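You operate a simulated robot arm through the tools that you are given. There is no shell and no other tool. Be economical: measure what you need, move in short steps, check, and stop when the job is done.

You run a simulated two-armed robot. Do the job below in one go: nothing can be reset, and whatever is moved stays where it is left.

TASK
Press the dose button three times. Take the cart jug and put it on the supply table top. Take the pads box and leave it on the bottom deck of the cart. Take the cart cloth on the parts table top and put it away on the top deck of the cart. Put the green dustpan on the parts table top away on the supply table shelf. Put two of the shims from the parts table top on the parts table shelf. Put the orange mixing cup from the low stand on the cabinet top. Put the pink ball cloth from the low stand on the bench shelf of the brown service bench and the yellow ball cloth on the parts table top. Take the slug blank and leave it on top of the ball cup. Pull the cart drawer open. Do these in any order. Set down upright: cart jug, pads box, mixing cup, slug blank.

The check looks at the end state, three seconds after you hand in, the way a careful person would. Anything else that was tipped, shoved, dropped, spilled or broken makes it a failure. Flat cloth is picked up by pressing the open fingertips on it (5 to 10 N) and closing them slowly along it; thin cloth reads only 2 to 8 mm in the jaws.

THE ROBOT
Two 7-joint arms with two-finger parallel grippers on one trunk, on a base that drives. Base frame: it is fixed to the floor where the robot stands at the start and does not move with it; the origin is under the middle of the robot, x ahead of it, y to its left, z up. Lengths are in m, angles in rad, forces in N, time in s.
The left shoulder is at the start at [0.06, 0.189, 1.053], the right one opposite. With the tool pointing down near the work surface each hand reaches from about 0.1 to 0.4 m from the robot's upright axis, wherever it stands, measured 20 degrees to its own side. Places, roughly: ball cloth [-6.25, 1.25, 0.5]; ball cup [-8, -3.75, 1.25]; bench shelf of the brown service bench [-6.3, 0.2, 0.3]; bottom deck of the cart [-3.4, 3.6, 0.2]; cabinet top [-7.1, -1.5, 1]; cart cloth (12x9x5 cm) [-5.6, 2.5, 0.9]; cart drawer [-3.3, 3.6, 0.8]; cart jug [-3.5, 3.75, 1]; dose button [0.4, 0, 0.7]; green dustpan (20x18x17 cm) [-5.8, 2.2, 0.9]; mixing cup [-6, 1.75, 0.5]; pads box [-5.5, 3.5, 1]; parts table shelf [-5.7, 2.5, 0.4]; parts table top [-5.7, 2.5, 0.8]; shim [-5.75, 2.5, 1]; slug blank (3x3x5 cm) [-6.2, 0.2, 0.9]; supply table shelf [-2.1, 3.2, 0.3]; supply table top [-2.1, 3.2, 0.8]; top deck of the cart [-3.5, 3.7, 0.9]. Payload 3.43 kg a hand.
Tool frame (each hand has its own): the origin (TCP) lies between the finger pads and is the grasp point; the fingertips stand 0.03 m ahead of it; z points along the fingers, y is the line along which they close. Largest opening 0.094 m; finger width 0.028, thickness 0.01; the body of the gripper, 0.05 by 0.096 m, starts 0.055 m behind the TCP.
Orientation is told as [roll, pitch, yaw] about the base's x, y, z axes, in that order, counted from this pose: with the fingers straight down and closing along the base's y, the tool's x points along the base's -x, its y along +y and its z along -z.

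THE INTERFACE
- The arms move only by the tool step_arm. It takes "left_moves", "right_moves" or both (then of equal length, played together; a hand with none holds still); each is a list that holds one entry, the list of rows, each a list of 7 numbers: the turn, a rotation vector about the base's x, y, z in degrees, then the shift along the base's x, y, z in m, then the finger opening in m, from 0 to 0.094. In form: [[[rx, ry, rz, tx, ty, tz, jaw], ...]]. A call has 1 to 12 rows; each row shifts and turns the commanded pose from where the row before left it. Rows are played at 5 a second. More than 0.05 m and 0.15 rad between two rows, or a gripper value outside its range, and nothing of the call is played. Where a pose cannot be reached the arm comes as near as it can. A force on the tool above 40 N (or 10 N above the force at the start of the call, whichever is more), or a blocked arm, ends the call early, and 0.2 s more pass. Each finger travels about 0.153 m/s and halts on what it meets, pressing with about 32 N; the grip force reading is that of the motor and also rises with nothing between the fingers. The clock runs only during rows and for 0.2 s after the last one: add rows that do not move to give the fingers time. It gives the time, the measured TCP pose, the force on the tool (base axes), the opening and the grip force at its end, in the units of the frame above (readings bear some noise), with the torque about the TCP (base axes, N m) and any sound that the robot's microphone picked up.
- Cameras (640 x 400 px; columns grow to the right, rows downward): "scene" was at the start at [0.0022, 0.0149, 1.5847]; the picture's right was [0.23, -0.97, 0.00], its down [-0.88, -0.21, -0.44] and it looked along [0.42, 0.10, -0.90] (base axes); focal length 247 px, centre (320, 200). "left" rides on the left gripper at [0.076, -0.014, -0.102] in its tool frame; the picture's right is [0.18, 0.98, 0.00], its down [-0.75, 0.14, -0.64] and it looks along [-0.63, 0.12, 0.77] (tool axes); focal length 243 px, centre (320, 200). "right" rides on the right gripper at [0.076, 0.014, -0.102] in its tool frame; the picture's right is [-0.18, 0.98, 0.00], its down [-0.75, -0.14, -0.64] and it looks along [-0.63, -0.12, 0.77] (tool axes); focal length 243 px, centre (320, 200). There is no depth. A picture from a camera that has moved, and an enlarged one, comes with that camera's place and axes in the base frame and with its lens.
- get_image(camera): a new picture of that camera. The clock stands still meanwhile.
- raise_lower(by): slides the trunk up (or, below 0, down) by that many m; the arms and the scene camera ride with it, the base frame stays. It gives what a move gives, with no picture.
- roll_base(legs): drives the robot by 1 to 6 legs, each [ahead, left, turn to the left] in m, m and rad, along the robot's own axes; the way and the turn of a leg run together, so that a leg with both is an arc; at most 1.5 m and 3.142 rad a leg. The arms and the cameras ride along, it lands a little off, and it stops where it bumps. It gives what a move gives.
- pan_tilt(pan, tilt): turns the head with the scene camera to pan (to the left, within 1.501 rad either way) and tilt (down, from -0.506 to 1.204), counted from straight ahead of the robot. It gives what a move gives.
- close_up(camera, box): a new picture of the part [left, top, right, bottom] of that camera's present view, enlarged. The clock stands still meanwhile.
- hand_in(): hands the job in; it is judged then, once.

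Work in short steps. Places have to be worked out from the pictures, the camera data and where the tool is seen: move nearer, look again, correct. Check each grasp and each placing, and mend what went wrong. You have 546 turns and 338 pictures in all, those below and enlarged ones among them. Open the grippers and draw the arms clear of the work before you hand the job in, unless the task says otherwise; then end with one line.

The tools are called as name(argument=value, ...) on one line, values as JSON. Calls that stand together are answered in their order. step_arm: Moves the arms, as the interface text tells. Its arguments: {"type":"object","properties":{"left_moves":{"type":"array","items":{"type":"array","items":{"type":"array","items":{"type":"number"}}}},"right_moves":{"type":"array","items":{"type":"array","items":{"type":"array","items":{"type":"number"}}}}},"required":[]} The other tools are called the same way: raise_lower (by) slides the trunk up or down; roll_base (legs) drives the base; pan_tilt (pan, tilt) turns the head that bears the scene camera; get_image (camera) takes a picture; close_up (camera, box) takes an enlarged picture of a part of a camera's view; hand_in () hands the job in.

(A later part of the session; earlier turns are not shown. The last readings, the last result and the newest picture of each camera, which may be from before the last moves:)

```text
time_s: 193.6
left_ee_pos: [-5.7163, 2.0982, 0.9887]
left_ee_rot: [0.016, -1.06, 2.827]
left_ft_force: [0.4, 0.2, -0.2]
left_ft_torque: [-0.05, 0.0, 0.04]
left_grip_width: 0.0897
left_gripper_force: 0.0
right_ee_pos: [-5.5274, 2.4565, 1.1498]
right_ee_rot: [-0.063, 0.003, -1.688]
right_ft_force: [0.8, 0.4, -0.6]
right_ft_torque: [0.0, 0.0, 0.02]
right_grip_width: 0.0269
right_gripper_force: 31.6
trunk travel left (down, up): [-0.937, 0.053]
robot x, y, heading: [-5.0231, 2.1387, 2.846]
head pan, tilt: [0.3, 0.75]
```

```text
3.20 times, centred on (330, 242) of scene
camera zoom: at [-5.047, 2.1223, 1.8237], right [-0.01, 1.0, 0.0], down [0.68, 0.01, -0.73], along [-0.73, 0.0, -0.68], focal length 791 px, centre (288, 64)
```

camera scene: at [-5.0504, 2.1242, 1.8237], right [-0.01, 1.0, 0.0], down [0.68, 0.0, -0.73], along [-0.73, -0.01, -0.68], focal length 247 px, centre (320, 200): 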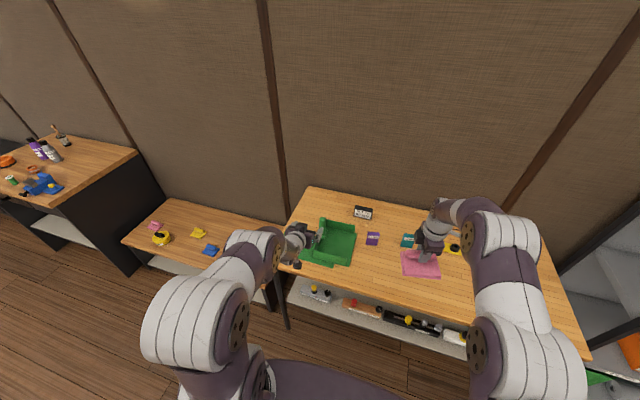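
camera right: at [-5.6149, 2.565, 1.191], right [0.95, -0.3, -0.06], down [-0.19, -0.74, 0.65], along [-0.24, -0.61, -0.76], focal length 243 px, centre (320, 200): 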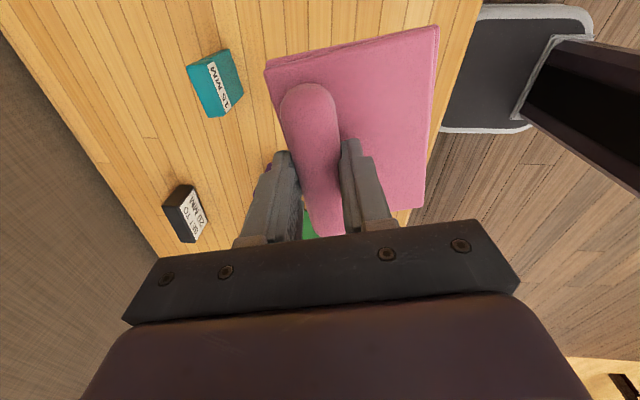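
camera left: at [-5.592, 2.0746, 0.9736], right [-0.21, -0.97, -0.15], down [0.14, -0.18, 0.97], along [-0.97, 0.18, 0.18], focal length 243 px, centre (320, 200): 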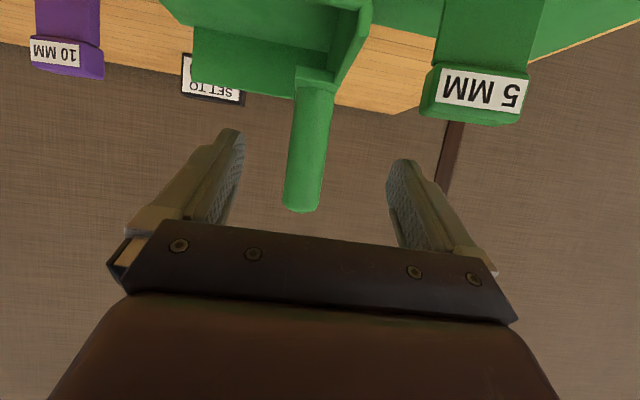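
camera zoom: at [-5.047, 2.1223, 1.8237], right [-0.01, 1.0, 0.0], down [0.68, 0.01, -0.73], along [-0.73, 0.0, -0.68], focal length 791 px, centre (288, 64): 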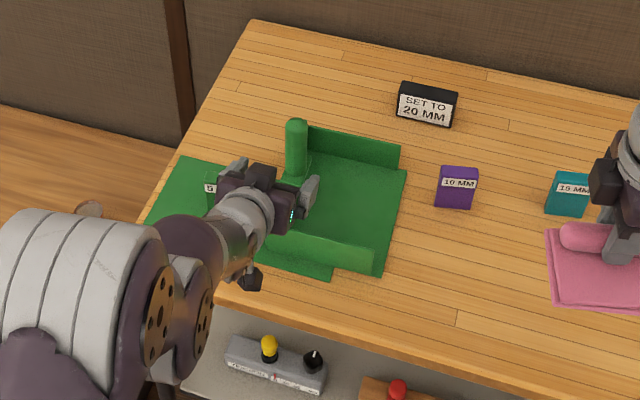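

Handle is between the fingertips' span. I advance the last 8 cm and close.

step_arm(left_moves=[[[0, 0, 0, -0.038, 0.0165, 0, 0.09], [0, 0, 0, -0.038, 0.0165, 0, 0.09], [0, 0, 0, 0, 0, 0, 0.07], [0, 0, 0, 0, 0, 0, 0.05], [0, 0, 0, 0, 0, 0, 0.03], [0, 0, 0, 0, 0, 0, 0.01], [0, 0, 0, 0, 0, 0, 0.0], [0, 0, 0, 0, 0, 0, 0.0]]])

get_image(camera="left")

```text
time_s: 195.4
left_ee_pos: [-5.7899, 2.1331, 0.9914]
left_ee_rot: [0.019, -1.06, 2.827]
left_ft_force: [-0.3, -3.2, 4.1]
left_ft_torque: [-0.14, 0.13, 0.09]
left_grip_width: 0.035
left_gripper_force: 31.7
right_ee_pos: [-5.5275, 2.4559, 1.1488]
right_ee_rot: [-0.064, 0.004, -1.687]
right_ft_force: [-0.5, -0.2, -0.3]
right_ft_torque: [-0.01, 0.03, -0.01]
right_grip_width: 0.027
right_gripper_force: 31.9
trunk travel left (down, up): [-0.937, 0.053]
robot x, y, heading: [-5.0223, 2.1397, 2.848]
head pan, tilt: [0.3, 0.75]
```

```text
253 pictures are left
camera left: at [-5.6662, 2.11, 0.9745], right [-0.2, -0.97, -0.15], down [0.14, -0.18, 0.97], along [-0.97, 0.17, 0.18], focal length 243 px, centre (320, 200)
```

left: 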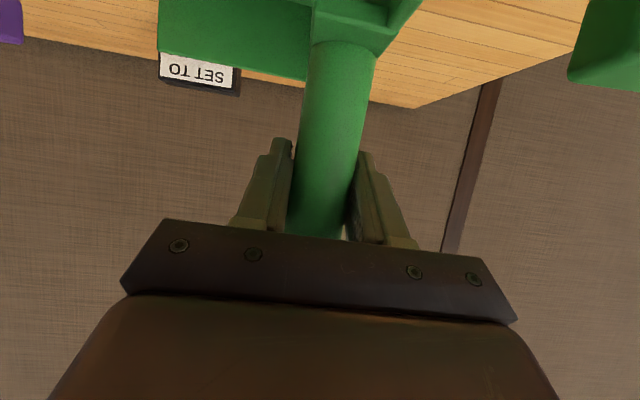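

Handle gripped (35 mm). I lift 10 cm and look.

step_arm(left_moves=[[[0, 0, 0, 0, 0, 0.02, 0], [0, 0, 0, 0, 0, 0.04, 0], [0, 0, 0, 0, 0, 0.04, 0], [0, 0, 0, 0, 0, 0, 0]]])

close_up(camera="scene", box=[230, 180, 430, 305])

get_image(camera="left")

```text
time_s: 196.4
left_ee_pos: [-5.793, 2.1325, 1.0909]
left_ee_rot: [0.02, -1.058, 2.827]
left_ft_force: [-0.5, 0.6, -1.3]
left_ft_torque: [-0.06, 0.02, -0.02]
left_grip_width: 0.035
left_gripper_force: 32.3
right_ee_pos: [-5.5288, 2.4572, 1.1474]
right_ee_rot: [-0.064, 0.003, -1.688]
right_ft_force: [-0.9, 0.4, -0.6]
right_ft_torque: [-0.02, 0.0, -0.03]
right_grip_width: 0.0268
right_gripper_force: 31.6
trunk travel left (down, up): [-0.937, 0.053]
robot x, y, heading: [-5.0257, 2.141, 2.847]
head pan, tilt: [0.3, 0.75]
```

```text
3.20 times, centred on (330, 242) of scene
camera zoom: at [-5.0496, 2.1231, 1.8237], right [-0.01, 1.0, 0.0], down [0.68, 0.0, -0.73], along [-0.73, -0.01, -0.68], focal length 791 px, centre (288, 64)
```

zoom: 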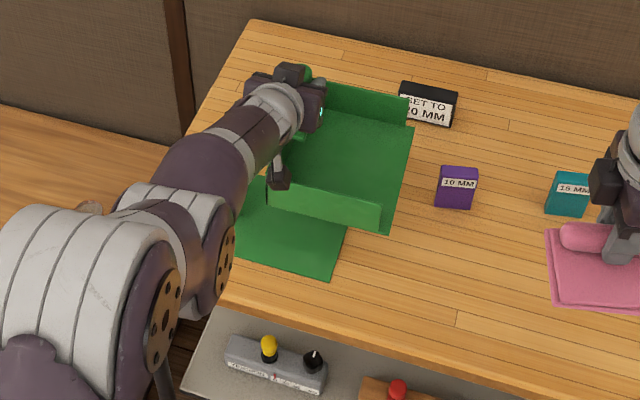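

```text
251 pictures are left
camera left: at [-5.6692, 2.1095, 1.0742], right [-0.2, -0.97, -0.15], down [0.14, -0.18, 0.97], along [-0.97, 0.17, 0.18], focal length 243 px, centre (320, 200)
```

left: 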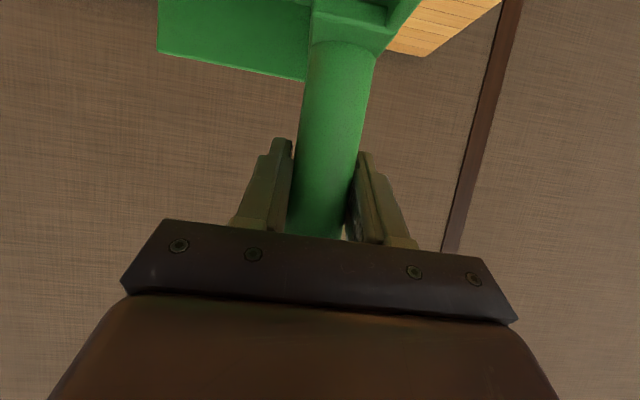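

Dustpan is up, mat left behind untouched. I back away, turn and travel to the supply table (dustpan first).

roll_base(legs=[[-0.5, 0, 0], [0, 0, -1.6], [0.378, -0.98, 0], [0.378, -0.98, 0]])

step_arm(right_moves=[[[0, 0, 0, -0.012, -0.036, 0, 0], [0, 0, 0, -0.012, -0.036, 0, 0], [0, 0, 0, -0.012, -0.036, 0, 0], [0, 0, 0, -0.012, -0.036, 0, 0], [0, 0, 0, 0, 0, 0, 0]]])

pan_tilt(pan=0.0, tilt=0.6)

get_image(camera="scene")

```text
time_s: 213.3
left_ee_pos: [-2.4216, 2.8104, 1.0904]
left_ee_rot: [0.019, -1.06, 1.196]
left_ft_force: [-0.5, -0.1, -0.4]
left_ft_torque: [0.01, 0.03, 0.03]
left_grip_width: 0.0351
left_gripper_force: 32.0
right_ee_pos: [-2.116, 2.5283, 1.1485]
right_ee_rot: [-0.065, 0.002, 2.965]
right_ft_force: [-0.6, 0.6, 0.4]
right_ft_torque: [0.03, -0.01, -0.04]
right_grip_width: 0.0267
right_gripper_force: 32.1
trunk travel left (down, up): [-0.937, 0.053]
robot x, y, heading: [-2.4585, 2.0459, 1.223]
head pan, tilt: [0.3, 0.75]
```

```text
time_s: 214.5
left_ee_pos: [-2.4219, 2.8121, 1.0899]
left_ee_rot: [0.02, -1.059, 1.195]
left_ft_force: [-0.2, 0.0, -0.4]
left_ft_torque: [0.0, 0.04, -0.03]
left_grip_width: 0.0348
left_gripper_force: 32.5
right_ee_pos: [-2.1631, 2.3854, 1.1487]
right_ee_rot: [-0.065, 0.002, 2.966]
right_ft_force: [1.1, 1.0, -1.9]
right_ft_torque: [-0.04, 0.01, 0.0]
right_grip_width: 0.027
right_gripper_force: 32.1
trunk travel left (down, up): [-0.937, 0.053]
robot x, y, heading: [-2.4628, 2.0471, 1.214]
head pan, tilt: [0.3, 0.75]
```

```text
time_s: 215.3
left_ee_pos: [-2.4217, 2.812, 1.0898]
left_ee_rot: [0.021, -1.06, 1.196]
left_ft_force: [0.2, 0.4, -1.1]
left_ft_torque: [-0.01, 0.02, -0.01]
left_grip_width: 0.0349
left_gripper_force: 31.8
right_ee_pos: [-2.1623, 2.3857, 1.1483]
right_ee_rot: [-0.064, 0.002, 2.966]
right_ft_force: [-0.6, -0.2, -0.2]
right_ft_torque: [0.01, 0.02, 0.01]
right_grip_width: 0.027
right_gripper_force: 32.0
trunk travel left (down, up): [-0.937, 0.053]
robot x, y, heading: [-2.459, 2.0459, 1.218]
head pan, tilt: [0.0, 0.6]
```

```text
250 pictures are left
camera scene: at [-2.4484, 2.0728, 1.8365], right [0.94, -0.35, 0.0], down [-0.2, -0.53, -0.82], along [0.28, 0.77, -0.57], focal length 247 px, centre (320, 200)
```

scene: 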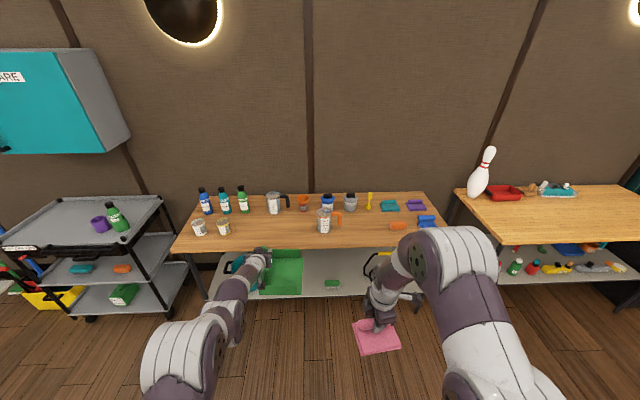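

I square up to the table and lower the trunk 0.5 m to look at the shelf.

roll_base(legs=[[0, 0, 0.055]])

raise_lower(by=-0.4)

raise_lower(by=-0.12)

get_image(camera="scene")

get_image(camera="left")

```text
time_s: 216.1
left_ee_pos: [-2.4624, 2.8125, 1.0888]
left_ee_rot: [0.021, -1.059, 1.249]
left_ft_force: [0.3, -0.6, -2.1]
left_ft_torque: [0.02, 0.07, -0.02]
left_grip_width: 0.0348
left_gripper_force: 32.1
right_ee_pos: [-2.1793, 2.4009, 1.1491]
right_ee_rot: [-0.063, -0.001, 3.02]
right_ft_force: [0.3, 0.0, 0.0]
right_ft_torque: [0.05, -0.01, 0.0]
right_grip_width: 0.0267
right_gripper_force: 31.6
trunk travel left (down, up): [-0.937, 0.053]
robot x, y, heading: [-2.4603, 2.0428, 1.273]
head pan, tilt: [0.0, 0.6]
```

```text
time_s: 219.9
left_ee_pos: [-2.4642, 2.8133, 0.6904]
left_ee_rot: [0.02, -1.059, 1.25]
left_ft_force: [0.6, -0.2, -1.5]
left_ft_torque: [0.04, 0.04, -0.01]
left_grip_width: 0.035
left_gripper_force: 32.3
right_ee_pos: [-2.1823, 2.4001, 0.7487]
right_ee_rot: [-0.065, 0.002, 3.018]
right_ft_force: [-0.9, 0.1, 0.3]
right_ft_torque: [-0.01, -0.02, 0.01]
right_grip_width: 0.0269
right_gripper_force: 32.3
trunk travel left (down, up): [-0.537, 0.453]
robot x, y, heading: [-2.4583, 2.0435, 1.272]
head pan, tilt: [0.0, 0.6]
```

```text
time_s: 221.4
left_ee_pos: [-2.4627, 2.8134, 0.5705]
left_ee_rot: [0.021, -1.06, 1.251]
left_ft_force: [0.8, -0.6, -2.0]
left_ft_torque: [0.03, 0.04, 0.0]
left_grip_width: 0.035
left_gripper_force: 32.2
right_ee_pos: [-2.1808, 2.3997, 0.6286]
right_ee_rot: [-0.064, 0.002, 3.02]
right_ft_force: [0.4, 0.1, -0.8]
right_ft_torque: [-0.01, 0.01, 0.0]
right_grip_width: 0.0269
right_gripper_force: 31.5
trunk travel left (down, up): [-0.417, 0.573]
robot x, y, heading: [-2.4607, 2.0456, 1.272]
head pan, tilt: [0.0, 0.6]
```

```text
249 pictures are left
camera scene: at [-2.45, 2.0726, 1.3166], right [0.96, -0.29, 0.0], down [-0.17, -0.54, -0.82], along [0.24, 0.79, -0.57], focal length 247 px, centre (320, 200)
```

scene: 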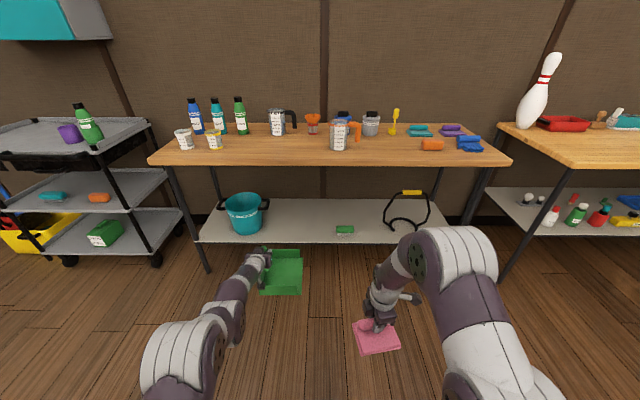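

```text
248 pictures are left
camera left: at [-2.4886, 2.6877, 0.5545], right [-0.97, 0.21, -0.15], down [-0.18, -0.14, 0.97], along [0.18, 0.97, 0.18], focal length 243 px, centre (320, 200)
```

left: 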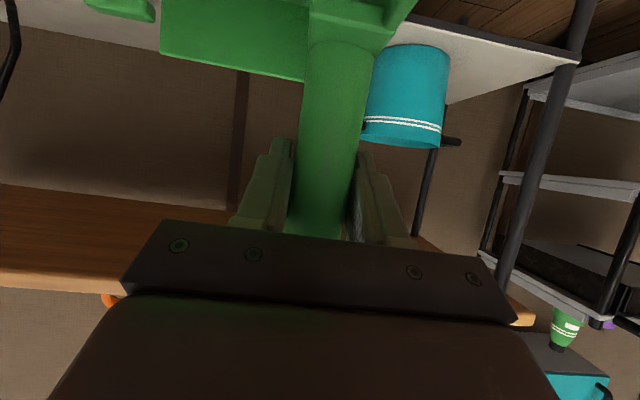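

Shelf front is visible: free space between bucket and brush (x −2.41…−2.06). Shelf z ≈0.35–0.38; dustpan bottom is ≈0.44. I drive in, handle aimed at [-2.29,3.235].

roll_base(legs=[[0.3, -0.041, 0]])

get_image(camera="scene")

get_image(camera="left")

```text
time_s: 223.5
left_ee_pos: [-2.3405, 3.0955, 0.5699]
left_ee_rot: [0.021, -1.059, 1.258]
left_ft_force: [-0.8, 0.2, -1.4]
left_ft_torque: [0.08, 0.05, 0.01]
left_grip_width: 0.035
left_gripper_force: 32.4
right_ee_pos: [-2.0559, 2.6848, 0.6287]
right_ee_rot: [-0.064, 0.001, 3.027]
right_ft_force: [0.1, 0.4, -0.8]
right_ft_torque: [-0.02, 0.0, 0.02]
right_grip_width: 0.0269
right_gripper_force: 32.5
trunk travel left (down, up): [-0.417, 0.573]
robot x, y, heading: [-2.3342, 2.3247, 1.279]
head pan, tilt: [0.0, 0.6]
```

```text
247 pictures are left
camera scene: at [-2.321, 2.3554, 1.3165], right [0.96, -0.29, 0.0], down [-0.16, -0.54, -0.82], along [0.24, 0.79, -0.57], focal length 247 px, centre (320, 200)
```

scene: 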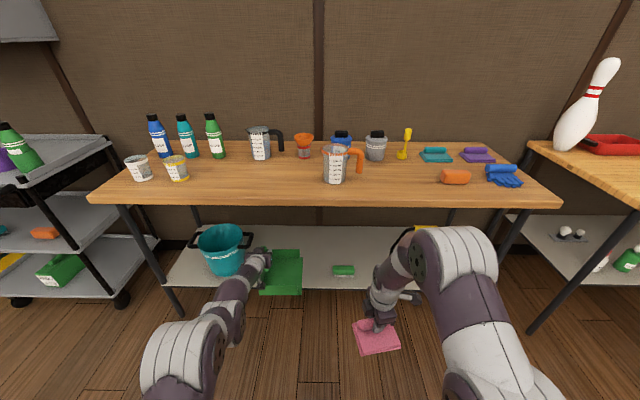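

```text
246 pictures are left
camera left: at [-2.3652, 2.9695, 0.5539], right [-0.97, 0.2, -0.15], down [-0.18, -0.14, 0.97], along [0.17, 0.97, 0.18], focal length 243 px, centre (320, 200)
```

left: 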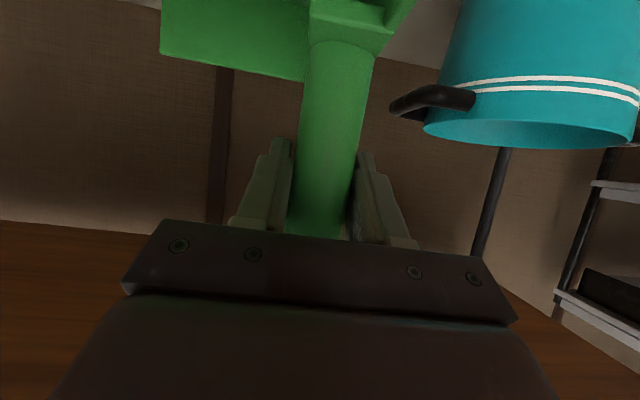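

The bucket's handle tab is near the hand's left; I go a little more to the right while advancing.

roll_base(legs=[[0.02, -0.03, 0], [0.11, 0, 0]])

get_image(camera="scene")

get_image(camera="left")

```text
time_s: 225.2
left_ee_pos: [-2.2751, 3.2108, 0.569]
left_ee_rot: [0.019, -1.057, 1.261]
left_ft_force: [0.4, 0.3, -1.3]
left_ft_torque: [0.02, 0.05, -0.03]
left_grip_width: 0.0349
left_gripper_force: 32.3
right_ee_pos: [-1.99, 2.8024, 0.6277]
right_ee_rot: [-0.064, 0.0, 3.03]
right_ft_force: [1.0, -0.8, 0.1]
right_ft_torque: [0.01, 0.02, 0.02]
right_grip_width: 0.0267
right_gripper_force: 32.4
trunk travel left (down, up): [-0.417, 0.573]
robot x, y, heading: [-2.2656, 2.4419, 1.287]
head pan, tilt: [0.0, 0.6]
```

```text
245 pictures are left
camera scene: at [-2.2541, 2.4731, 1.3165], right [0.96, -0.28, 0.0], down [-0.16, -0.54, -0.82], along [0.23, 0.79, -0.57], focal length 247 px, centre (320, 200)
```

scene: 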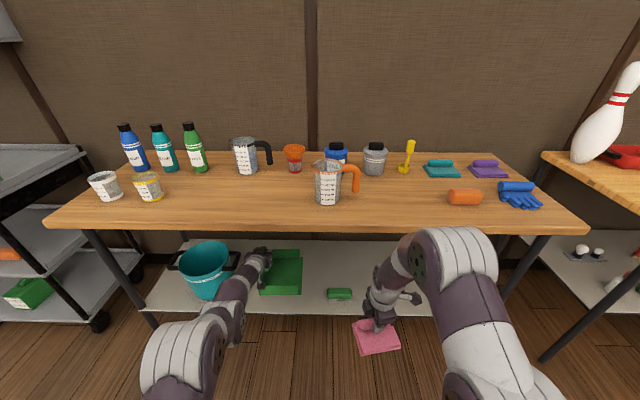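

```text
244 pictures are left
camera left: at [-2.2993, 3.0866, 0.5534], right [-0.97, 0.2, -0.15], down [-0.18, -0.14, 0.97], along [0.17, 0.97, 0.17], focal length 243 px, centre (320, 200)
```

left: 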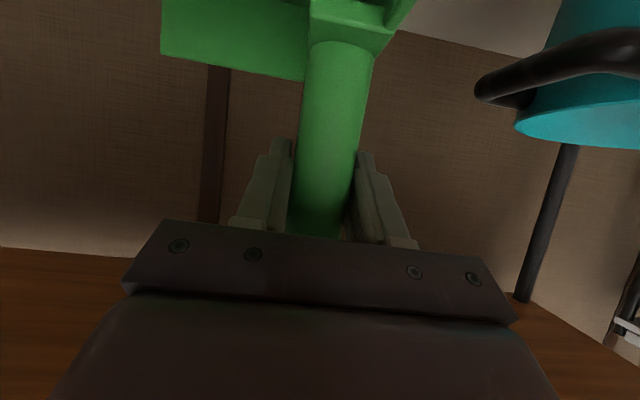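

In position over the shelf. I lower the dustpan slowly to contact.

step_arm(left_moves=[[[0, 0, 0, 0, 0, -0.015, 0], [0, 0, 0, 0, 0, -0.015, 0], [0, 0, 0, 0, 0, -0.015, 0], [0, 0, 0, 0, 0, 0, 0]]])

close_up(camera="scene", box=[160, 220, 380, 340])

```text
time_s: 226.2
left_ee_pos: [-2.2755, 3.2107, 0.5249]
left_ee_rot: [0.019, -1.06, 1.26]
left_ft_force: [0.9, -0.1, -0.5]
left_ft_torque: [0.02, 0.05, -0.01]
left_grip_width: 0.0348
left_gripper_force: 31.9
right_ee_pos: [-1.9894, 2.8009, 0.6291]
right_ee_rot: [-0.066, 0.002, 3.029]
right_ft_force: [0.9, -0.2, -0.4]
right_ft_torque: [0.04, -0.02, -0.03]
right_grip_width: 0.0268
right_gripper_force: 32.1
trunk travel left (down, up): [-0.417, 0.573]
robot x, y, heading: [-2.2671, 2.4465, 1.287]
head pan, tilt: [0.0, 0.6]
```

```text
2.91 times, centred on (270, 280) of scene
camera zoom: at [-2.2545, 2.4717, 1.3166], right [0.96, -0.28, 0.0], down [-0.16, -0.54, -0.82], along [0.23, 0.79, -0.57], focal length 719 px, centre (466, -33)
```

zoom: 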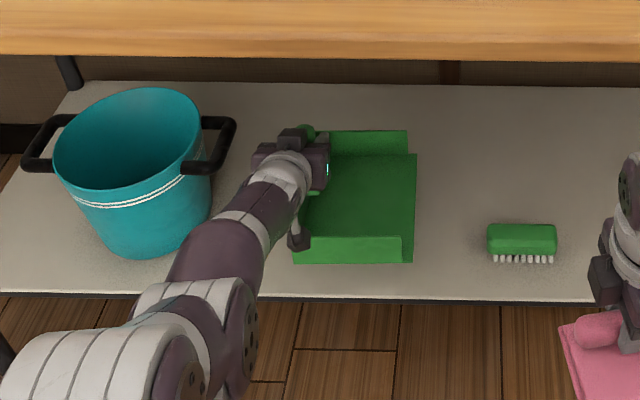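

step_arm(left_moves=[[[0, 0, 0, 0, 0, -0.01, 0], [0, 0, 0, 0, 0, -0.01, 0], [0, 0, 0, 0, 0, -0.01, 0], [0, 0, 0, 0, 0, -0.01, 0], [0, 0, 0, 0, 0, 0, 0]]])

get_image(camera="left")

```text
time_s: 227.4
left_ee_pos: [-2.2758, 3.2127, 0.4846]
left_ee_rot: [0.021, -1.06, 1.259]
left_ft_force: [0.4, -0.2, -1.4]
left_ft_torque: [-0.03, 0.04, 0.03]
left_grip_width: 0.0351
left_gripper_force: 32.3
right_ee_pos: [-1.9894, 2.8026, 0.6273]
right_ee_rot: [-0.064, 0.002, 3.029]
right_ft_force: [0.3, -0.3, -1.0]
right_ft_torque: [-0.02, 0.04, 0.02]
right_grip_width: 0.0268
right_gripper_force: 32.1
trunk travel left (down, up): [-0.417, 0.573]
robot x, y, heading: [-2.2649, 2.4435, 1.285]
head pan, tilt: [0.0, 0.6]
```

```text
242 pictures are left
camera left: at [-2.2999, 3.0864, 0.4689], right [-0.97, 0.2, -0.15], down [-0.18, -0.14, 0.97], along [0.17, 0.97, 0.18], focal length 243 px, centre (320, 200)
```

left: 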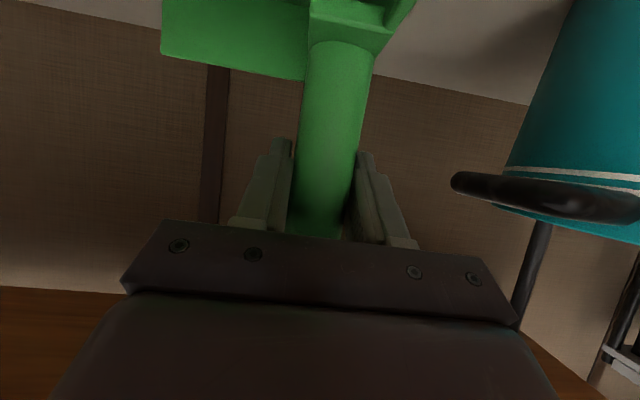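

Still free; the bucket's tab is well ahead of the fingers. I continue lowering.

step_arm(left_moves=[[[0, 0, 0, 0, 0, -0.01, 0], [0, 0, 0, 0, 0, -0.01, 0], [0, 0, 0, 0, 0, -0.01, 0], [0, 0, 0, 0, 0, -0.01, 0], [0, 0, 0, 0, 0, 0, 0]]])

close_up(camera="scene", box=[160, 220, 380, 340])

```text
time_s: 228.6
left_ee_pos: [-2.2751, 3.2121, 0.4449]
left_ee_rot: [0.022, -1.058, 1.26]
left_ft_force: [0.5, 0.3, -2.2]
left_ft_torque: [0.02, 0.04, -0.03]
left_grip_width: 0.0349
left_gripper_force: 32.1
right_ee_pos: [-1.9892, 2.8016, 0.6284]
right_ee_rot: [-0.064, 0.002, 3.029]
right_ft_force: [-1.1, 0.1, -0.1]
right_ft_torque: [0.0, 0.01, 0.01]
right_grip_width: 0.0264
right_gripper_force: 32.1
trunk travel left (down, up): [-0.417, 0.573]
robot x, y, heading: [-2.2633, 2.4451, 1.286]
head pan, tilt: [0.0, 0.6]
```

```text
2.91 times, centred on (270, 280) of scene
camera zoom: at [-2.2545, 2.4717, 1.3166], right [0.96, -0.28, 0.0], down [-0.16, -0.54, -0.82], along [0.23, 0.79, -0.57], focal length 719 px, centre (466, -33)
```

zoom: 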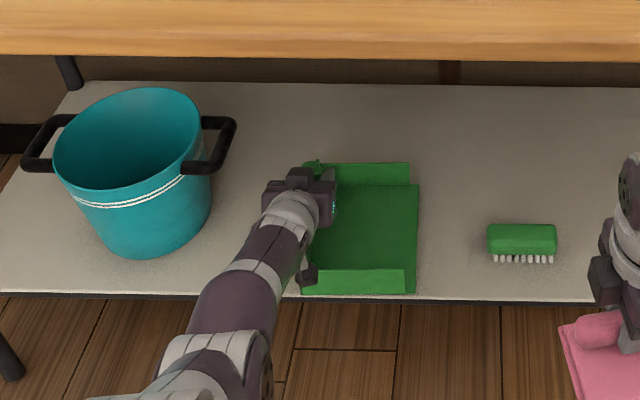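

The pan's front is near the shelf edge now; I move it 6 cm deeper, then keep lowering.

step_arm(left_moves=[[[0, 0, 0, 0.011, 0.028, 0, 0], [0, 0, 0, 0.011, 0.028, 0, 0], [0, 0, 0, 0, 0, -0.01, 0], [0, 0, 0, 0, 0, -0.008, 0], [0, 0, 0, 0, 0, -0.008, 0], [0, 0, 0, 0, 0, 0, 0]]])

close_up(camera="scene", box=[160, 220, 380, 340])

```text
time_s: 230.0
left_ee_pos: [-2.262, 3.2338, 0.4574]
left_ee_rot: [0.024, -1.082, 1.253]
left_ft_force: [-0.1, 0.1, -1.3]
left_ft_torque: [0.01, 0.04, 0.0]
left_grip_width: 0.0352
left_gripper_force: 31.5
left hand out of reach, approached as far as the arm can: row 1, 2, 4, 5
right_ee_pos: [-1.9885, 2.8023, 0.628]
right_ee_rot: [-0.065, 0.002, 3.03]
right_ft_force: [-1.3, 1.0, -0.6]
right_ft_torque: [0.04, 0.0, -0.01]
right_grip_width: 0.0265
right_gripper_force: 32.5
trunk travel left (down, up): [-0.417, 0.573]
robot x, y, heading: [-2.2677, 2.442, 1.282]
head pan, tilt: [0.0, 0.6]
```

```text
2.91 times, centred on (270, 280) of scene
camera zoom: at [-2.2544, 2.4717, 1.3166], right [0.96, -0.28, 0.0], down [-0.16, -0.54, -0.82], along [0.23, 0.79, -0.57], focal length 719 px, centre (466, -33)
```

zoom: 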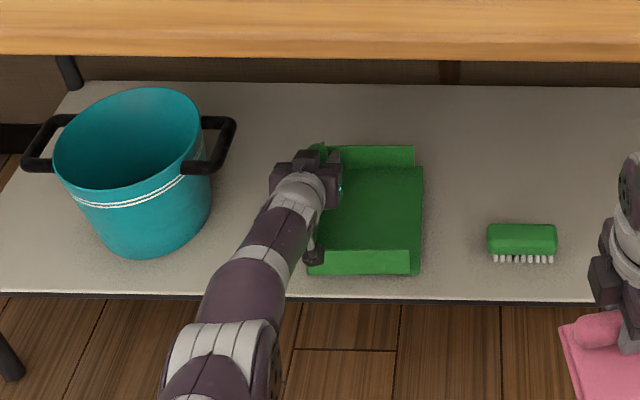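

At reach limit. I use the base (+5 cm) and the trunk to finish.

roll_base(legs=[[0.05, 0, 0]])

raise_lower(by=-0.02)

raise_lower(by=-0.01)

close_up(camera="scene", box=[160, 220, 380, 340])

```text
time_s: 230.9
left_ee_pos: [-2.2487, 3.2809, 0.4558]
left_ee_rot: [0.025, -1.08, 1.253]
left_ft_force: [-1.0, -1.6, -1.9]
left_ft_torque: [0.1, 0.02, -0.03]
left_grip_width: 0.0351
left_gripper_force: 31.6
right_ee_pos: [-1.9755, 2.8509, 0.6283]
right_ee_rot: [-0.063, 0.002, 3.031]
right_ft_force: [0.2, 1.1, 0.0]
right_ft_torque: [0.01, 0.01, -0.02]
right_grip_width: 0.0268
right_gripper_force: 32.0
trunk travel left (down, up): [-0.417, 0.573]
robot x, y, heading: [-2.2525, 2.4921, 1.281]
head pan, tilt: [0.0, 0.6]
```

```text
time_s: 231.6
left_ee_pos: [-2.2468, 3.2823, 0.4392]
left_ee_rot: [0.027, -1.083, 1.251]
left_ft_force: [-0.6, -0.1, -0.5]
left_ft_torque: [-0.2, -0.07, -0.05]
left_grip_width: 0.035
left_gripper_force: 32.0
right_ee_pos: [-1.9742, 2.8501, 0.6084]
right_ee_rot: [-0.064, 0.003, 3.03]
right_ft_force: [0.3, 0.1, 0.3]
right_ft_torque: [0.02, 0.03, 0.04]
right_grip_width: 0.027
right_gripper_force: 32.1
trunk travel left (down, up): [-0.397, 0.593]
robot x, y, heading: [-2.2511, 2.4913, 1.277]
head pan, tilt: [0.0, 0.6]
```

```text
time_s: 232.2
left_ee_pos: [-2.2474, 3.282, 0.4342]
left_ee_rot: [0.027, -1.095, 1.251]
left_ft_force: [2.4, 7.3, 17.1]
left_ft_torque: [0.42, -0.37, -0.04]
left_grip_width: 0.035
left_gripper_force: 32.1
right_ee_pos: [-1.9753, 2.849, 0.599]
right_ee_rot: [-0.066, 0.003, 3.029]
right_ft_force: [0.4, 1.2, 0.1]
right_ft_torque: [-0.02, 0.0, -0.01]
right_grip_width: 0.0271
right_gripper_force: 31.5
trunk travel left (down, up): [-0.387, 0.603]
robot x, y, heading: [-2.2485, 2.4883, 1.282]
head pan, tilt: [0.0, 0.6]
```

```text
2.91 times, centred on (270, 280) of scene
camera zoom: at [-2.24, 2.5174, 1.2869], right [0.96, -0.29, 0.0], down [-0.16, -0.54, -0.83], along [0.24, 0.79, -0.56], focal length 719 px, centre (466, -33)
```

zoom: 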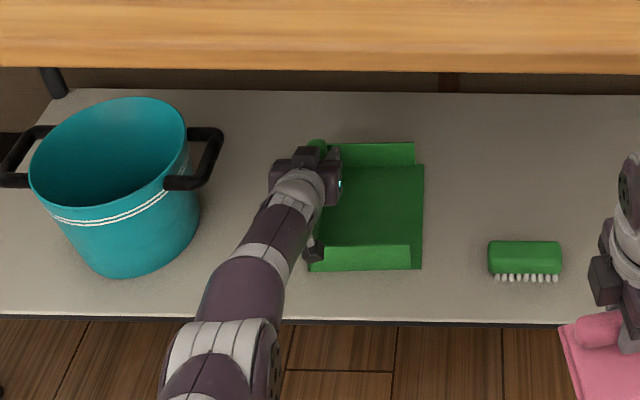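

Contact (17 N) with the pan well inside the shelf edge. I open and check.

step_arm(left_moves=[[[0, 0, 0, 0, 0, 0.003, 0.01], [0, 0, 0, 0, 0, 0, 0.03], [0, 0, 0, 0, 0, 0, 0.045], [0, 0, 0, 0, 0, 0, 0.06], [0, 0, 0, 0, 0, 0, 0.075], [0, 0, 0, 0, 0, 0, 0.075]]])

get_image(camera="left")

```text
time_s: 233.6
left_ee_pos: [-2.2479, 3.2799, 0.4291]
left_ee_rot: [0.024, -1.08, 1.251]
left_ft_force: [-0.1, -0.7, 0.1]
left_ft_torque: [0.01, 0.02, -0.02]
left_grip_width: 0.0748
left_gripper_force: 0.1
right_ee_pos: [-1.976, 2.8494, 0.5995]
right_ee_rot: [-0.066, 0.002, 3.03]
right_ft_force: [0.5, 0.3, -1.1]
right_ft_torque: [0.0, 0.0, 0.01]
right_grip_width: 0.0268
right_gripper_force: 31.8
trunk travel left (down, up): [-0.387, 0.603]
robot x, y, heading: [-2.2492, 2.4892, 1.283]
head pan, tilt: [0.0, 0.6]
```

```text
238 pictures are left
camera left: at [-2.2731, 3.1559, 0.4114], right [-0.97, 0.2, -0.15], down [-0.19, -0.16, 0.97], along [0.17, 0.97, 0.2], focal length 243 px, centre (320, 200)
```

left: 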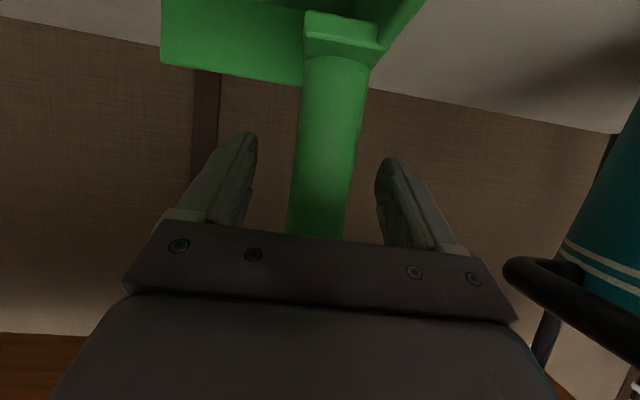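

Released and standing. I raise 3 cm and back straight out.

raise_lower(by=0.03)

roll_base(legs=[[-0.5, 0, 0]])

get_image(camera="scene")

```text
time_s: 234.3
left_ee_pos: [-2.2486, 3.2803, 0.4595]
left_ee_rot: [0.025, -1.08, 1.253]
left_ft_force: [0.5, 0.3, 0.6]
left_ft_torque: [0.0, 0.0, 0.02]
left_grip_width: 0.0748
left_gripper_force: 0.0
right_ee_pos: [-1.9749, 2.8508, 0.6288]
right_ee_rot: [-0.064, 0.003, 3.03]
right_ft_force: [-0.3, 0.7, -0.1]
right_ft_torque: [0.02, 0.0, 0.0]
right_grip_width: 0.0268
right_gripper_force: 31.7
trunk travel left (down, up): [-0.417, 0.573]
robot x, y, heading: [-2.2501, 2.4915, 1.287]
head pan, tilt: [0.0, 0.6]
```

```text
time_s: 237.2
left_ee_pos: [-2.3895, 2.8058, 0.4611]
left_ee_rot: [0.025, -1.082, 1.253]
left_ft_force: [0.0, -0.3, 0.1]
left_ft_torque: [0.01, 0.03, -0.02]
left_grip_width: 0.075
left_gripper_force: 0.1
right_ee_pos: [-2.1162, 2.375, 0.6287]
right_ee_rot: [-0.064, 0.003, 3.03]
right_ft_force: [0.5, 0.0, -0.9]
right_ft_torque: [0.04, 0.0, 0.01]
right_grip_width: 0.0269
right_gripper_force: 32.1
trunk travel left (down, up): [-0.417, 0.573]
robot x, y, heading: [-2.3929, 2.0151, 1.281]
head pan, tilt: [0.0, 0.6]
```

```text
237 pictures are left
camera scene: at [-2.3812, 2.0449, 1.3166], right [0.96, -0.28, 0.0], down [-0.16, -0.54, -0.83], along [0.24, 0.79, -0.56], focal length 247 px, centre (320, 200)
```

scene: 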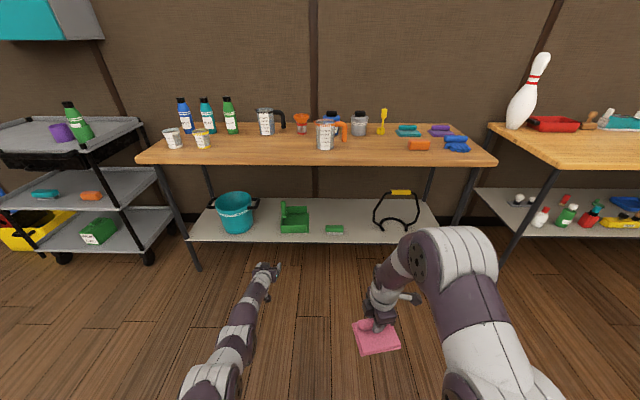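

Dustpan sits on the supply shelf. Now I raise the trunk, reset the left hand to pointing down, and drive toward the cart with the cloth.

raise_lower(by=0.4)

raise_lower(by=0.12)

step_arm(left_moves=[[[-7.28, 2.18, 0, -0.01, -0.033, 0.01, 0.09], [-7.28, 2.18, 0, -0.01, -0.033, 0.01, 0.09], [-7.28, 2.18, 0, -0.01, -0.033, 0.01, 0.09], [-7.28, 2.18, 0, -0.01, -0.033, 0.01, 0.09], [-7.28, 2.18, 0, -0.01, -0.033, 0.01, 0.09], [-7.28, 2.18, 0, -0.01, -0.033, 0.01, 0.09], [-7.28, 2.18, 0, -0.01, -0.033, 0.01, 0.09], [-7.28, 2.18, 0, -0.01, -0.033, 0.01, 0.09], [0, 0, 0, 0, 0, 0, 0.09]]])

roll_base(legs=[[0.11, 0.86, 0], [0.11, 0.86, -0.036]])

get_image(camera="scene")

```text
time_s: 241.1
left_ee_pos: [-2.3886, 2.8069, 0.8599]
left_ee_rot: [0.025, -1.08, 1.254]
left_ft_force: [0.1, 0.0, 0.7]
left_ft_torque: [-0.02, 0.02, 0.03]
left_grip_width: 0.0747
left_gripper_force: 0.1
right_ee_pos: [-2.1151, 2.3752, 1.0288]
right_ee_rot: [-0.064, 0.001, 3.031]
right_ft_force: [0.0, -0.3, 0.0]
right_ft_torque: [0.0, -0.03, -0.02]
right_grip_width: 0.0267
right_gripper_force: 31.9
trunk travel left (down, up): [-0.817, 0.173]
robot x, y, heading: [-2.3944, 2.0185, 1.282]
head pan, tilt: [0.0, 0.6]
```

```text
time_s: 242.6
left_ee_pos: [-2.3902, 2.8069, 0.9791]
left_ee_rot: [0.026, -1.08, 1.252]
left_ft_force: [-0.4, 0.2, -0.6]
left_ft_torque: [0.02, 0.02, 0.02]
left_grip_width: 0.075
left_gripper_force: 0.1
right_ee_pos: [-2.1159, 2.3768, 1.1476]
right_ee_rot: [-0.064, 0.0, 3.03]
right_ft_force: [-0.6, -0.6, -0.5]
right_ft_torque: [0.02, 0.02, 0.02]
right_grip_width: 0.0266
right_gripper_force: 32.0
trunk travel left (down, up): [-0.937, 0.053]
robot x, y, heading: [-2.3898, 2.0169, 1.285]
head pan, tilt: [0.0, 0.6]
```

```text
time_s: 244.6
left_ee_pos: [-2.4646, 2.5549, 1.0552]
left_ee_rot: [-0.011, -0.07, 1.267]
left_ft_force: [0.1, 0.4, 0.4]
left_ft_torque: [-0.03, 0.01, 0.01]
left_grip_width: 0.0899
left_gripper_force: 0.1
left hand out of reach, approached as far as the arm can: row 6
right_ee_pos: [-2.1162, 2.3763, 1.1479]
right_ee_rot: [-0.065, 0.001, 3.029]
right_ft_force: [-0.1, 0.4, -0.3]
right_ft_torque: [-0.01, -0.05, 0.02]
right_grip_width: 0.027
right_gripper_force: 32.2
trunk travel left (down, up): [-0.937, 0.053]
robot x, y, heading: [-2.3921, 2.0182, 1.275]
head pan, tilt: [0.0, 0.6]
```

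```text
time_s: 253.3
left_ee_pos: [-3.9968, 3.2753, 1.0568]
left_ee_rot: [-0.01, -0.075, 1.216]
left_ft_force: [0.3, -0.4, -0.2]
left_ft_torque: [-0.04, -0.01, 0.0]
left_grip_width: 0.0901
left_gripper_force: 0.0
right_ee_pos: [-3.6563, 3.0797, 1.1492]
right_ee_rot: [-0.062, 0.003, 2.979]
right_ft_force: [-0.3, -0.4, -1.2]
right_ft_torque: [0.03, 0.03, 0.0]
right_grip_width: 0.0268
right_gripper_force: 32.1
trunk travel left (down, up): [-0.937, 0.053]
robot x, y, heading: [-3.9511, 2.7339, 1.227]
head pan, tilt: [0.0, 0.6]
```

```text
236 pictures are left
camera scene: at [-3.9397, 2.7628, 1.8366], right [0.94, -0.33, 0.0], down [-0.19, -0.53, -0.83], along [0.27, 0.78, -0.56], focal length 247 px, centre (320, 200)
```

scene: 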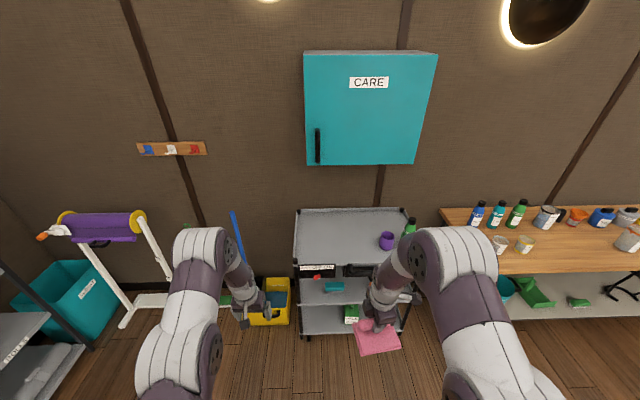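

I tuck the left hand in (mop pole nearby), then drive up to the cart.

step_arm(left_moves=[[[0, 0, 0, -0.015, -0.043, 0.01, 0.09], [0, 0, 0, -0.015, -0.043, 0.01, 0.09], [0, 0, 0, -0.015, -0.043, 0.01, 0.09], [0, 0, 0, 0, 0, 0, 0.09]]])

roll_base(legs=[[0.47, 0.034, 0.02]])

step_arm(right_moves=[[[0, 0, 0, 0.013, 0.038, 0, 0], [0, 0, 0, 0.013, 0.038, 0, 0], [0, 0, 0, 0.013, 0.038, 0, 0], [0, 0, 0, 0, 0, 0, 0]]])

pan_tilt(pan=0.0, tilt=0.8)

get_image(camera="scene")

get_image(camera="right")

```text
time_s: 254.3
left_ee_pos: [-4.0407, 3.151, 1.0877]
left_ee_rot: [-0.011, -0.074, 1.216]
left_ft_force: [-0.1, -0.3, -0.3]
left_ft_torque: [0.02, 0.02, -0.02]
left_grip_width: 0.0901
left_gripper_force: 0.0
right_ee_pos: [-3.6578, 3.0795, 1.1488]
right_ee_rot: [-0.067, 0.001, 2.98]
right_ft_force: [-0.3, -0.2, -0.3]
right_ft_torque: [-0.02, -0.02, -0.01]
right_grip_width: 0.0269
right_gripper_force: 31.6
trunk travel left (down, up): [-0.937, 0.053]
robot x, y, heading: [-3.9509, 2.7379, 1.229]
head pan, tilt: [0.0, 0.6]
```

```text
time_s: 257.1
left_ee_pos: [-3.9283, 3.6114, 1.0872]
left_ee_rot: [-0.011, -0.076, 1.24]
left_ft_force: [-0.7, 0.5, -0.3]
left_ft_torque: [0.01, 0.02, 0.02]
left_grip_width: 0.0899
left_gripper_force: 0.1
right_ee_pos: [-3.5449, 3.5496, 1.1493]
right_ee_rot: [-0.067, 0.003, 3.002]
right_ft_force: [-0.1, -0.1, 0.0]
right_ft_torque: [0.02, 0.02, -0.03]
right_grip_width: 0.0268
right_gripper_force: 31.3
trunk travel left (down, up): [-0.937, 0.053]
robot x, y, heading: [-3.8277, 3.1991, 1.253]
head pan, tilt: [0.0, 0.6]
```

```text
time_s: 258.1
left_ee_pos: [-3.9294, 3.6117, 1.087]
left_ee_rot: [-0.011, -0.075, 1.238]
left_ft_force: [0.0, 0.4, 0.8]
left_ft_torque: [0.02, 0.0, -0.02]
left_grip_width: 0.0901
left_gripper_force: 0.1
right_ee_pos: [-3.5083, 3.6648, 1.1474]
right_ee_rot: [-0.065, 0.003, 3.001]
right_ft_force: [0.7, -0.1, -1.2]
right_ft_torque: [0.01, 0.02, 0.03]
right_grip_width: 0.0268
right_gripper_force: 32.0
trunk travel left (down, up): [-0.937, 0.053]
robot x, y, heading: [-3.8305, 3.2001, 1.258]
head pan, tilt: [0.0, 0.6]
```

```text
time_s: 258.8
left_ee_pos: [-3.9292, 3.6123, 1.0858]
left_ee_rot: [-0.01, -0.075, 1.239]
left_ft_force: [0.1, 0.7, 0.7]
left_ft_torque: [0.0, -0.01, 0.01]
left_grip_width: 0.0901
left_gripper_force: 0.1
right_ee_pos: [-3.508, 3.6636, 1.1482]
right_ee_rot: [-0.066, 0.0, 3.003]
right_ft_force: [-0.3, -0.6, -0.5]
right_ft_torque: [0.04, -0.02, 0.02]
right_grip_width: 0.0266
right_gripper_force: 32.0
trunk travel left (down, up): [-0.937, 0.053]
robot x, y, heading: [-3.8319, 3.1974, 1.257]
head pan, tilt: [0.0, 0.799]
```

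```text
235 pictures are left
camera scene: at [-3.8215, 3.2196, 1.8198], right [0.95, -0.31, 0.0], down [-0.22, -0.68, -0.7], along [0.22, 0.66, -0.72], focal length 247 px, centre (320, 200)
```

scene: 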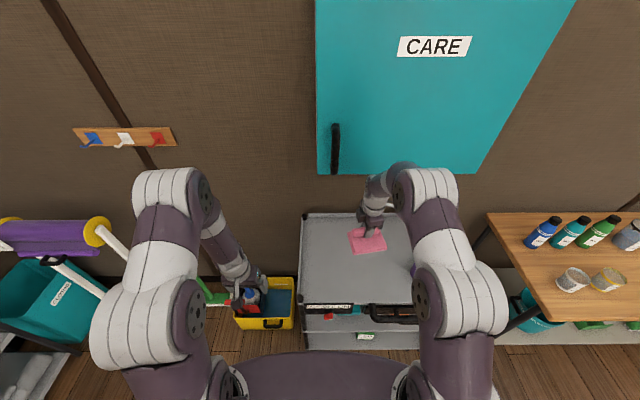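

```text
234 pictures are left
camera right: at [-3.4345, 3.6326, 1.2495], right [-0.32, -0.95, -0.06], down [-0.73, 0.2, 0.65], along [-0.6, 0.25, -0.76], focal length 243 px, centre (320, 200)
```

right: 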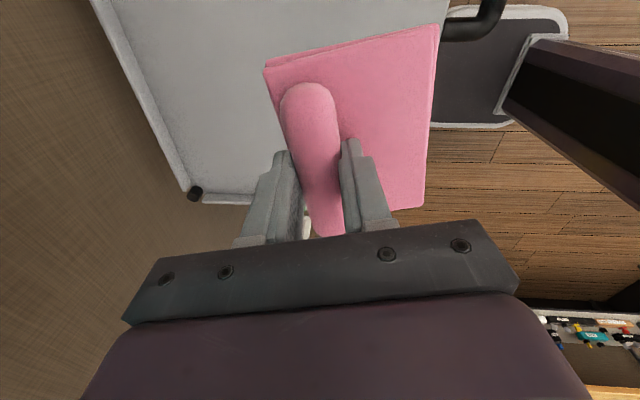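

The cloth is over the deck's free middle-left. I lower it.

step_arm(right_moves=[[[0, 0, 0, 0, 0, -0.045, 0], [0, 0, 0, 0, 0, -0.045, 0], [0, 0, 0, 0, 0, -0.045, 0], [0, 0, 0, 0, 0, -0.045, 0], [0, 0, 0, 0, 0, -0.03, 0], [0, 0, 0, 0, 0, -0.02, 0], [0, 0, 0, 0, 0, -0.01, 0], [0, 0, 0, 0, 0, -0.008, 0], [0, 0, 0, 0, 0, 0, 0]]])

close_up(camera="scene", box=[280, 190, 440, 330])

```text
time_s: 261.0
left_ee_pos: [-3.9296, 3.6105, 1.0866]
left_ee_rot: [-0.009, -0.08, 1.238]
left_ft_force: [0.2, 0.0, 0.4]
left_ft_torque: [0.03, -0.03, 0.01]
left_grip_width: 0.0901
left_gripper_force: 0.0
right_ee_pos: [-3.506, 3.6669, 0.9054]
right_ee_rot: [-0.079, 0.004, 3.0]
right_ft_force: [-1.7, -6.6, 19.5]
right_ft_torque: [-0.88, 0.3, 0.08]
right_grip_width: 0.0286
right_gripper_force: 32.3
trunk travel left (down, up): [-0.937, 0.053]
robot x, y, heading: [-3.8294, 3.2029, 1.251]
head pan, tilt: [0.0, 0.799]
stopped in row 9 (right hand): the force on the tool passed its limit (the readings are from after the stop); the commanded pose is now the measured one
```

```text
2.86 times, centred on (360, 260) of scene
camera zoom: at [-3.8239, 3.2153, 1.8196], right [0.95, -0.31, 0.0], down [-0.22, -0.68, -0.7], along [0.22, 0.66, -0.71], focal length 706 px, centre (206, 29)
```

zoom: 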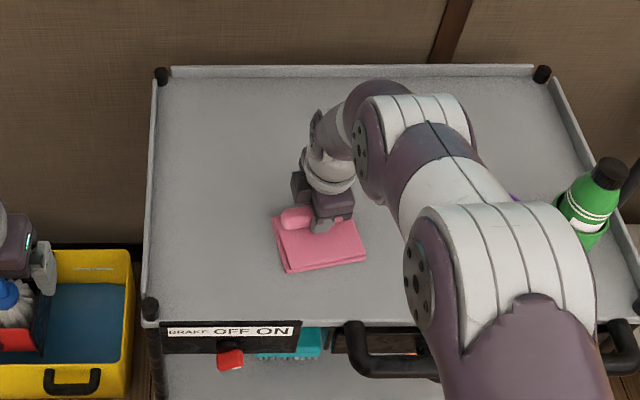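

Cloth is on the deck (contact). I open and rise.

step_arm(right_moves=[[[0, 0, 0, 0, 0, 0.003, 0.0], [0, 0, 0, 0, 0, 0, 0.03], [0, 0, 0, 0, 0, 0, 0.05], [0, 0, 0, 0, 0, 0, 0.065], [0, 0, 0, 0, 0, 0.02, 0.065], [0, 0, 0, 0, 0, 0.04, 0.065], [0, 0, 0, 0, 0, 0.045, 0.065], [0, 0, 0, 0, 0, 0.045, 0.065], [0, 0, 0, 0, 0, 0.045, 0.065]]])

get_image(camera="right")

close_up(camera="scene", box=[280, 190, 440, 330])

```text
time_s: 263.0
left_ee_pos: [-3.9293, 3.6122, 1.0875]
left_ee_rot: [-0.011, -0.076, 1.238]
left_ft_force: [0.1, 0.0, -0.1]
left_ft_torque: [-0.01, 0.04, 0.0]
left_grip_width: 0.09
left_gripper_force: 0.0
right_ee_pos: [-3.5068, 3.6675, 1.1026]
right_ee_rot: [-0.074, 0.003, 3.002]
right_ft_force: [-0.1, -0.3, 0.6]
right_ft_torque: [0.01, -0.04, 0.03]
right_grip_width: 0.065
right_gripper_force: 0.1
trunk travel left (down, up): [-0.937, 0.053]
robot x, y, heading: [-3.8329, 3.1987, 1.255]
head pan, tilt: [0.0, 0.799]
```

```text
232 pictures are left
camera right: at [-3.4343, 3.6339, 1.2037], right [-0.32, -0.95, -0.07], down [-0.74, 0.2, 0.65], along [-0.6, 0.26, -0.76], focal length 243 px, centre (320, 200)
```

right: 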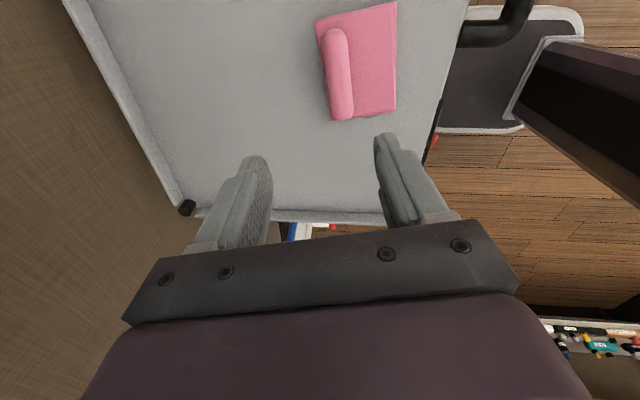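

```text
2.86 times, centred on (360, 260) of scene
camera zoom: at [-3.8222, 3.2185, 1.8197], right [0.95, -0.31, 0.0], down [-0.22, -0.68, -0.7], along [0.22, 0.66, -0.72], focal length 706 px, centre (206, 29)
```

zoom: 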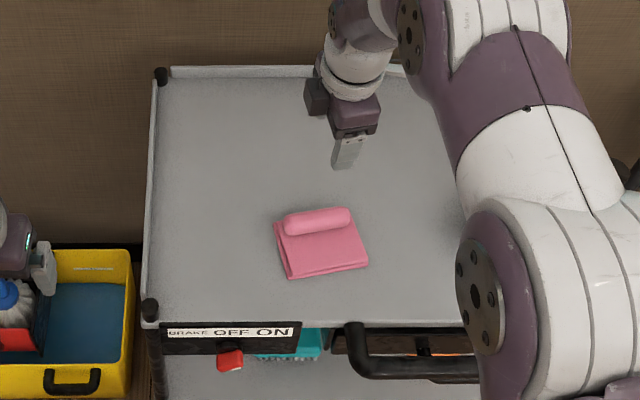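

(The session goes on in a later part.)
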